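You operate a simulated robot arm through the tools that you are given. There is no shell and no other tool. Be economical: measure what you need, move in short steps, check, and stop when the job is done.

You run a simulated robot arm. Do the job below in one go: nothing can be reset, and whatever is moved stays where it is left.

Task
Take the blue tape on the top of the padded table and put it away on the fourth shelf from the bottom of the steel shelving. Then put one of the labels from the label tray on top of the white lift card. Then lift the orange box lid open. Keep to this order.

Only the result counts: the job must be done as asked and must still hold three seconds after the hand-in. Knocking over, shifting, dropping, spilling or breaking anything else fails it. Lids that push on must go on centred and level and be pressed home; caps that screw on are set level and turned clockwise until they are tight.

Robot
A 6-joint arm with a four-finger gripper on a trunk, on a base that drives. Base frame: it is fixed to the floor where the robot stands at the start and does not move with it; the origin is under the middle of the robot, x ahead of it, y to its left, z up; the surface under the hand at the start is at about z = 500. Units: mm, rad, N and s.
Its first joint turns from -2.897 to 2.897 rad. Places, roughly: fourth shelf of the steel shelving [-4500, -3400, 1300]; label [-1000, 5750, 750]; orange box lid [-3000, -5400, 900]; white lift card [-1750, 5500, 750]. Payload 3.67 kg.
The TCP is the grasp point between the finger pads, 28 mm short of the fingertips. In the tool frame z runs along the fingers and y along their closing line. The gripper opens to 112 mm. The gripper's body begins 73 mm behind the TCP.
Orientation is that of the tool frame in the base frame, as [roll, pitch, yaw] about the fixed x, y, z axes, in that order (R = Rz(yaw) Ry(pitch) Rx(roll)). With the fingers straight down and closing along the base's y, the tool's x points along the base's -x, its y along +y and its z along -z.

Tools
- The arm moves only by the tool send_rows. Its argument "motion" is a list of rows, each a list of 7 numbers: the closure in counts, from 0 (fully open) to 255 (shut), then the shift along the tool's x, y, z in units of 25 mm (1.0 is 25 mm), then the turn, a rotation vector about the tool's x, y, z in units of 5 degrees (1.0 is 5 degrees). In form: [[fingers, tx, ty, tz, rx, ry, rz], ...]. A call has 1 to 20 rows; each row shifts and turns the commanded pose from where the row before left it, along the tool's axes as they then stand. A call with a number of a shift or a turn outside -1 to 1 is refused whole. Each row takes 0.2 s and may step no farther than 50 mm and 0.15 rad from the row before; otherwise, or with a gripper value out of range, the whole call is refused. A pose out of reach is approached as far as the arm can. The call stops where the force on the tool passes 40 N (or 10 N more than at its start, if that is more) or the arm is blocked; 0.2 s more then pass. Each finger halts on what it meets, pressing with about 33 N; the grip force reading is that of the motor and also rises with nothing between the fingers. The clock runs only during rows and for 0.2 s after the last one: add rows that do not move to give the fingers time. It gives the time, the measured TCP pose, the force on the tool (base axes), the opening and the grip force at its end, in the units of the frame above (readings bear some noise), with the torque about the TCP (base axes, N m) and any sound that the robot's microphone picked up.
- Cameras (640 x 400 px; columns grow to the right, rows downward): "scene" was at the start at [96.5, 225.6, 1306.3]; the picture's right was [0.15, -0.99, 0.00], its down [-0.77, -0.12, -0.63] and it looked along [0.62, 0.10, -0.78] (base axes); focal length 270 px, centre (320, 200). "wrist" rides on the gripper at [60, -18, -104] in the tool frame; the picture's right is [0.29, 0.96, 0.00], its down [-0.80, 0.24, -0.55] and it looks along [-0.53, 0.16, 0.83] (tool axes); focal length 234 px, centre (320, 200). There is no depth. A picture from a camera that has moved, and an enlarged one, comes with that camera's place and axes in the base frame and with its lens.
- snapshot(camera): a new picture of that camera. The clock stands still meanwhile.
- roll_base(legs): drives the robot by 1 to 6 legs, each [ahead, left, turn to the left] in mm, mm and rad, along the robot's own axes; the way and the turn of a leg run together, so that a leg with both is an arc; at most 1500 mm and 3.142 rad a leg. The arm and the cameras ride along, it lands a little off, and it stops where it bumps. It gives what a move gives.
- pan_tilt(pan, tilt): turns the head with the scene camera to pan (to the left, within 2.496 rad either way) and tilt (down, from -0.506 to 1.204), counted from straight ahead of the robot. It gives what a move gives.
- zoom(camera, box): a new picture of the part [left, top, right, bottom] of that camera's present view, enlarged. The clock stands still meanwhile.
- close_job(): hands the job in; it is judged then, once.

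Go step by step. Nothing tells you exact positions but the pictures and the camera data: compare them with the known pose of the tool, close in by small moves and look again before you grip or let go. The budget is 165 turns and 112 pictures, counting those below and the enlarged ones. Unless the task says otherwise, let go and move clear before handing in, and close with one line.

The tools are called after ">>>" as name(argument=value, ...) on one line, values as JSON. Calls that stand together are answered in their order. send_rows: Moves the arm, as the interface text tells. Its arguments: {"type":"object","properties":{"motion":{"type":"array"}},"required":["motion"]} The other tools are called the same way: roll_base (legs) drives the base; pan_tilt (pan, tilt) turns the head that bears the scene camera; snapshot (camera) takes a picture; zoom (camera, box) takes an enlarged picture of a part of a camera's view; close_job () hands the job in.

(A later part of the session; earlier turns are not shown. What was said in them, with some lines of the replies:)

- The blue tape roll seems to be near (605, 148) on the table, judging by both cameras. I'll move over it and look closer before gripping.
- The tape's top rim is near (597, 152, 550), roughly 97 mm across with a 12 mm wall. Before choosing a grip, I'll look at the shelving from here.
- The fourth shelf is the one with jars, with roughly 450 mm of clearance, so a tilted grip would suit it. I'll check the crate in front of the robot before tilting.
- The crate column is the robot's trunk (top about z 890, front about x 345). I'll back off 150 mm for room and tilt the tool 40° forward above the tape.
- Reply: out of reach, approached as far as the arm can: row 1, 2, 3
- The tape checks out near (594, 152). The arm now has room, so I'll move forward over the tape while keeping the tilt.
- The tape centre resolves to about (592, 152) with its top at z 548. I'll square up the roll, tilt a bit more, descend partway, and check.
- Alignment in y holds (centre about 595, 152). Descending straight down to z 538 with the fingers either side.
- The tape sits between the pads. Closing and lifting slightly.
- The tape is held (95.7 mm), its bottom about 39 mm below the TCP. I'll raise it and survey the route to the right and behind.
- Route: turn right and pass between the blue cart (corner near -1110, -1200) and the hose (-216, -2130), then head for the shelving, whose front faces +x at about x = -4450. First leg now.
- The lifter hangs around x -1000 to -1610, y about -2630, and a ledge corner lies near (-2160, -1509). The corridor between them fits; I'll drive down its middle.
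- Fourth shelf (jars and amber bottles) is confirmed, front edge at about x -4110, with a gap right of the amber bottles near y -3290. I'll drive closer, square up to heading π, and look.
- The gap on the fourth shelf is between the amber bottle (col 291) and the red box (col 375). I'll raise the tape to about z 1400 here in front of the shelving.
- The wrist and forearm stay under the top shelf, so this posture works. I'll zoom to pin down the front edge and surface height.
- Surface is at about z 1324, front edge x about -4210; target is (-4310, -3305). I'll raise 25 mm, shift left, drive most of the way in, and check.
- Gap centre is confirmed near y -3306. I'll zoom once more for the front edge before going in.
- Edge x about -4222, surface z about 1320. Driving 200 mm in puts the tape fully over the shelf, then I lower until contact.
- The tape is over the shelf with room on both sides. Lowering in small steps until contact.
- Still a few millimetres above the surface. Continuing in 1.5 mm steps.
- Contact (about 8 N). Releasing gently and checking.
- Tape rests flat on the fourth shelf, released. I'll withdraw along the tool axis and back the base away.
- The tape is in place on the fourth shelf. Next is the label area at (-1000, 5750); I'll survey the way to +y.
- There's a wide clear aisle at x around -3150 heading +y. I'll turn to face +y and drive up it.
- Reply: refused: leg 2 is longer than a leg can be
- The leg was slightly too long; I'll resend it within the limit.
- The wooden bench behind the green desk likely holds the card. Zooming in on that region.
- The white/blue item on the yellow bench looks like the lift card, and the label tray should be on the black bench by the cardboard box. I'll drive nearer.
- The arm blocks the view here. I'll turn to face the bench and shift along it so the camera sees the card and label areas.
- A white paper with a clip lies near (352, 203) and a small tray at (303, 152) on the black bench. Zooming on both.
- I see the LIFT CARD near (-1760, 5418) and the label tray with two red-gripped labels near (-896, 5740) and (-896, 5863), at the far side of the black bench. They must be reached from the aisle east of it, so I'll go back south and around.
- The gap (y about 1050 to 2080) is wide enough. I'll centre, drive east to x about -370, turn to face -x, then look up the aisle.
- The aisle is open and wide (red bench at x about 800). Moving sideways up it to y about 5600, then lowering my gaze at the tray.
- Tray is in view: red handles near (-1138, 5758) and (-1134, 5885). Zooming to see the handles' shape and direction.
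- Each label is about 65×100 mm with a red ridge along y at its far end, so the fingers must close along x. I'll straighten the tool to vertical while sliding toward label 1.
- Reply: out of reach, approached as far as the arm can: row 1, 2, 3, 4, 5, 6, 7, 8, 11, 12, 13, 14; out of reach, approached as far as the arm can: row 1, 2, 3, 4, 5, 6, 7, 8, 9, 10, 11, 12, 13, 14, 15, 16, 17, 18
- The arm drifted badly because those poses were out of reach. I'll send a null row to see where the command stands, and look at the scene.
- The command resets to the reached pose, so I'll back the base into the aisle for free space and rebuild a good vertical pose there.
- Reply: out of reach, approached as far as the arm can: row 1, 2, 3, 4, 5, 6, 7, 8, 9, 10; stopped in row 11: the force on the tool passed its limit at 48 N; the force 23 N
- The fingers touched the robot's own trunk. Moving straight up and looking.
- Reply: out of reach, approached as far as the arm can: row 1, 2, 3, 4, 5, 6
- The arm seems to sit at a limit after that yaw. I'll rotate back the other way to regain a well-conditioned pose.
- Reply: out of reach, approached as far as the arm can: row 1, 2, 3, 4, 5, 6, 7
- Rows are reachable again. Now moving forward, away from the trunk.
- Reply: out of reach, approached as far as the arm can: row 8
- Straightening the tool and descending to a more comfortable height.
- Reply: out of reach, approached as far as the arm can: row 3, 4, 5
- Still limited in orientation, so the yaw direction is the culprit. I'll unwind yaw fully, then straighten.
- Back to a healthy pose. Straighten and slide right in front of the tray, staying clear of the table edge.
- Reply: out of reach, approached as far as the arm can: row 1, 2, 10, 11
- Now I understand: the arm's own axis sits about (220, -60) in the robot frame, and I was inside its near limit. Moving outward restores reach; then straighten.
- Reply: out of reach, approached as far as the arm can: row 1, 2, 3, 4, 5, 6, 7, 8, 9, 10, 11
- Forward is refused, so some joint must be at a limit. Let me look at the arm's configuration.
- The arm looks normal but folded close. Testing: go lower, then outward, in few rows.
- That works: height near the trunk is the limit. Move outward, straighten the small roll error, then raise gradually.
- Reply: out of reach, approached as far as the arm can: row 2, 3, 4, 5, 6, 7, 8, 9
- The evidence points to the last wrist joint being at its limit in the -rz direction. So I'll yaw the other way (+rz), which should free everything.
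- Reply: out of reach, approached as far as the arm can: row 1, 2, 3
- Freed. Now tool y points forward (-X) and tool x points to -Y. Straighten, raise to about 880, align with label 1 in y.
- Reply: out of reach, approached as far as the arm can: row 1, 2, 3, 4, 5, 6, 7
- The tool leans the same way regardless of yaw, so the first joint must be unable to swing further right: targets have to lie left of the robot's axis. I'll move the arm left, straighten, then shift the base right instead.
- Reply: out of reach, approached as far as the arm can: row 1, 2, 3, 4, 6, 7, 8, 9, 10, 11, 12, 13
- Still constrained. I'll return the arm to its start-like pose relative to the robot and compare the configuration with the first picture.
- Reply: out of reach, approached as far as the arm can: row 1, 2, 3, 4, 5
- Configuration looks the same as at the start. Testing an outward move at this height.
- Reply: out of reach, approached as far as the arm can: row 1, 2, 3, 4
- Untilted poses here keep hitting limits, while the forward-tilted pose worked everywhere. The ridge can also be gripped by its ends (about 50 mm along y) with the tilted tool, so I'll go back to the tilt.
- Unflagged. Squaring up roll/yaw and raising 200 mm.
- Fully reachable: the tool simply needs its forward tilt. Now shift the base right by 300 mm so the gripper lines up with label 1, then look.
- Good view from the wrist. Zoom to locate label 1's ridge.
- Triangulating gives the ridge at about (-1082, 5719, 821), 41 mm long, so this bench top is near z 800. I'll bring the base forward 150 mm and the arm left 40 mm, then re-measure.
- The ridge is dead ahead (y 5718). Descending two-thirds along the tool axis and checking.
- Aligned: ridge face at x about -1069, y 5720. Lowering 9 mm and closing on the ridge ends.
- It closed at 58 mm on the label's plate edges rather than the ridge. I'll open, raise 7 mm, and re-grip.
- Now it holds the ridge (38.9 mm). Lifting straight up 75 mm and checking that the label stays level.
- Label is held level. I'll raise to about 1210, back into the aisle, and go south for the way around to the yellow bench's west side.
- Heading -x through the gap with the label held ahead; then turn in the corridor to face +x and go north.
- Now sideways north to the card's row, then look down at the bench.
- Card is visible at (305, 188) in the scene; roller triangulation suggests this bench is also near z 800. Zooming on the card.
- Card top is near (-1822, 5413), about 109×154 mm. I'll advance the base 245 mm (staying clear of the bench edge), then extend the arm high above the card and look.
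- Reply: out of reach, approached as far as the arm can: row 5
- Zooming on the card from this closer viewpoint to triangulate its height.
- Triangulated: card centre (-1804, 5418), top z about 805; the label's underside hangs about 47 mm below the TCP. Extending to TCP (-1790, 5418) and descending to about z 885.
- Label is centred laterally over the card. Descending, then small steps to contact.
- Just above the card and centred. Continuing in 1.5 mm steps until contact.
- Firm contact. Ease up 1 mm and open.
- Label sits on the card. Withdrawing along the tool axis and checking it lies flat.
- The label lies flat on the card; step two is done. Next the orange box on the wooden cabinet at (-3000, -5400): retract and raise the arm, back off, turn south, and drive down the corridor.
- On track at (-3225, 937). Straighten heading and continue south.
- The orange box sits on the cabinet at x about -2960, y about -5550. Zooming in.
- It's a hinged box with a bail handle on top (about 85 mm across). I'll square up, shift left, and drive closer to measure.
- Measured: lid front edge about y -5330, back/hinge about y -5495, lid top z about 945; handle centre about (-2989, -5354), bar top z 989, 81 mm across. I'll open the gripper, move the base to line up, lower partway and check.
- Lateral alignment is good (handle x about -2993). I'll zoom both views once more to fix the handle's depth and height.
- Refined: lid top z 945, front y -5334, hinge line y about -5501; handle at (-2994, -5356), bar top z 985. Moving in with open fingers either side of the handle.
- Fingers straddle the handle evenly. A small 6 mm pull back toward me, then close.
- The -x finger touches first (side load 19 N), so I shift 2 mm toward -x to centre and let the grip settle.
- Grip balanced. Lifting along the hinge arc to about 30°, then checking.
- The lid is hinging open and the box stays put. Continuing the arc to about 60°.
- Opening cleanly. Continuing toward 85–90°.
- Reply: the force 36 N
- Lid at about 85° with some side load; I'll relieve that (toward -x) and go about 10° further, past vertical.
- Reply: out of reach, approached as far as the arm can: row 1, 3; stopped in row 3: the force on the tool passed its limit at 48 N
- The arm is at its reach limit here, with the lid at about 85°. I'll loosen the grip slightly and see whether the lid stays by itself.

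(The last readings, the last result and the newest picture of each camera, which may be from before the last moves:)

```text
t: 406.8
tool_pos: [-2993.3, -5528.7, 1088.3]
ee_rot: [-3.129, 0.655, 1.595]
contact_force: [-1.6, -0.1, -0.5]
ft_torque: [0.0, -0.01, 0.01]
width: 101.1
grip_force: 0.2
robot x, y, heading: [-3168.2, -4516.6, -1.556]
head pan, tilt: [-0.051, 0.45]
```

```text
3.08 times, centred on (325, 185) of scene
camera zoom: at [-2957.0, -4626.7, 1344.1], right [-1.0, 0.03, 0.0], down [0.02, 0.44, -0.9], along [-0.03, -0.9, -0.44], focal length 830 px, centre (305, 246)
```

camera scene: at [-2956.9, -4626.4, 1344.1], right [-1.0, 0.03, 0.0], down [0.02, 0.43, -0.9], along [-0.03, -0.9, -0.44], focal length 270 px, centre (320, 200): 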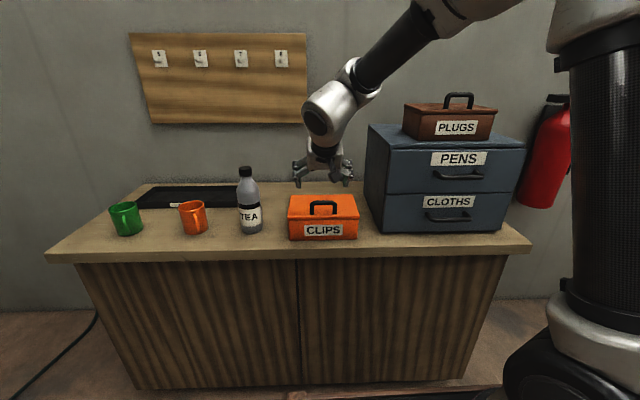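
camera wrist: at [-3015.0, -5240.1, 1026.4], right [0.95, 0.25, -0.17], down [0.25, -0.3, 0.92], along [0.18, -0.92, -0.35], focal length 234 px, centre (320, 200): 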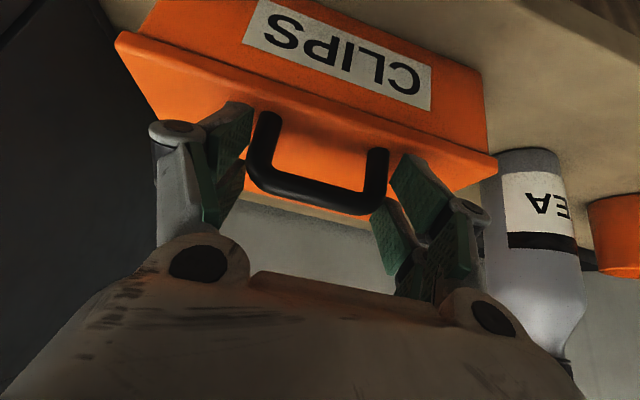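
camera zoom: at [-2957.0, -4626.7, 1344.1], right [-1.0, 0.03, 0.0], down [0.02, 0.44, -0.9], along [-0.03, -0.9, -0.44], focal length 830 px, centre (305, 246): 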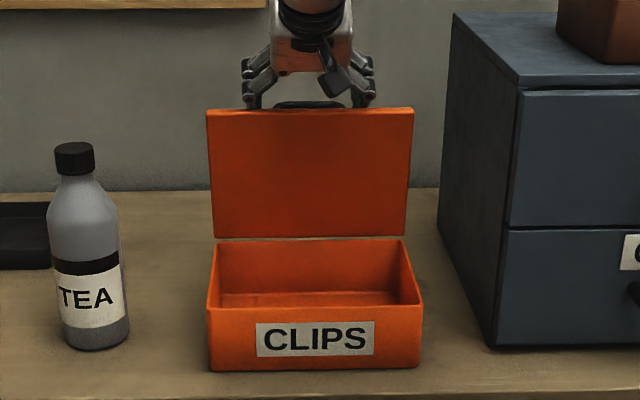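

The lid stays open by itself with no load on the hand. Opening fully and withdrawing along the finger line, over the lid's edge.

>>> send_rows(motion=[[0, 0, 0, 0, 0, 0, 0], [0, 0, 0, -0.5, 0, 0, 0], [0, 0, 0, -1, 0, 0, 0], [0, 0, 0, -1, 0, 0, 0], [0, 0, 0, -1, 0, 0, 0], [0, 0, 0, -1, 0, 0, 0], [0, 0, 0, -1, 0, 0, 0], [0, 0, 0, 0, 0, 0, 0]])

>>> snapshot(camera="scene")

>>> snapshot(camera="wrist")

```text
t: 408.6
tool_pos: [-2993.5, -5445.7, 1196.7]
ee_rot: [-3.127, 0.655, 1.595]
contact_force: [1.4, -0.2, 0.0]
ft_torque: [0.04, 0.0, 0.0]
width: 112.1
grip_force: 0.1
robot x, y, heading: [-3170.6, -4514.6, -1.554]
head pan, tilt: [-0.051, 0.45]
```

```text
13 pictures are left
camera scene: at [-2957.0, -4626.7, 1344.1], right [-1.0, 0.04, 0.0], down [0.02, 0.44, -0.9], along [-0.03, -0.9, -0.44], focal length 270 px, centre (320, 200)
```

scene: 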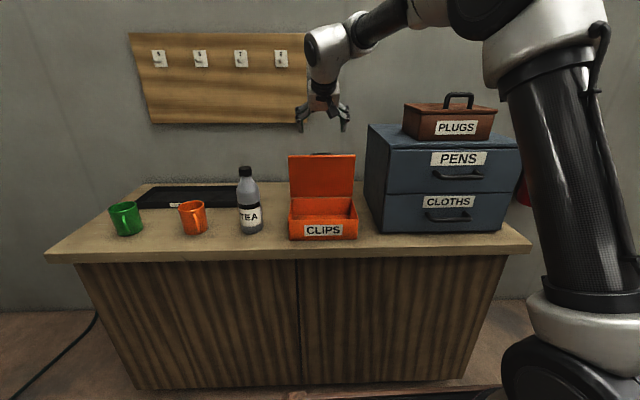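

```text
12 pictures are left
camera wrist: at [-3012.4, -5334.7, 1242.5], right [0.95, 0.24, -0.19], down [0.25, -0.29, 0.92], along [0.17, -0.93, -0.34], focal length 234 px, centre (320, 200)
```

wrist: 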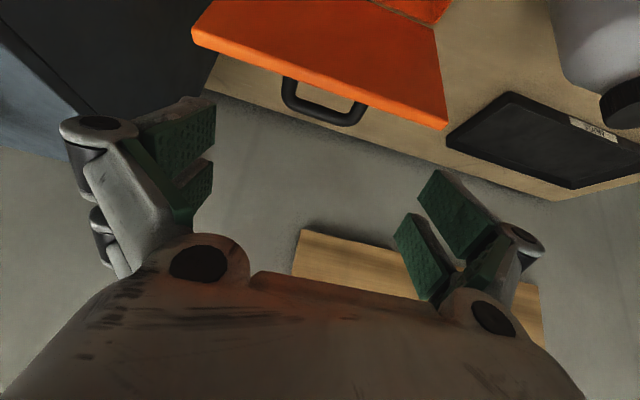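

The lid stands open on its own. I'll back the base clear and confirm it holds.

>>> roll_base(legs=[[-350, 0, 0]])

>>> zoom(camera="scene", box=[260, 110, 420, 230])

```text
t: 410.9
tool_pos: [-2992.0, -5091.4, 1197.0]
ee_rot: [-3.128, 0.654, 1.607]
contact_force: [-0.5, 1.2, -0.2]
ft_torque: [0.0, -0.01, 0.01]
width: 111.9
grip_force: 0.1
robot x, y, heading: [-3178.0, -4165.9, -1.548]
head pan, tilt: [-0.051, 0.45]
```

```text
3.33 times, centred on (340, 170) of scene
camera zoom: at [-2963.2, -4272.1, 1344.1], right [-1.0, 0.03, 0.0], down [0.01, 0.44, -0.9], along [-0.02, -0.9, -0.44], focal length 899 px, centre (253, 300)
```

zoom: 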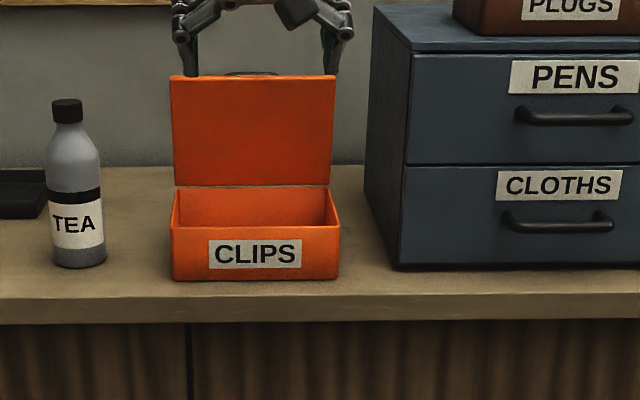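

All three steps look complete: the lid stands open by itself, and the arm is clear of everything. Handing in.

>>> close_job()

```text
The job is handed in.
```

I put the blue tape on the fourth shelf, laid the "FRAGILE" label on the white lift card, and left the orange box lid standing open at about 85°, in that order; then I handed the job in.
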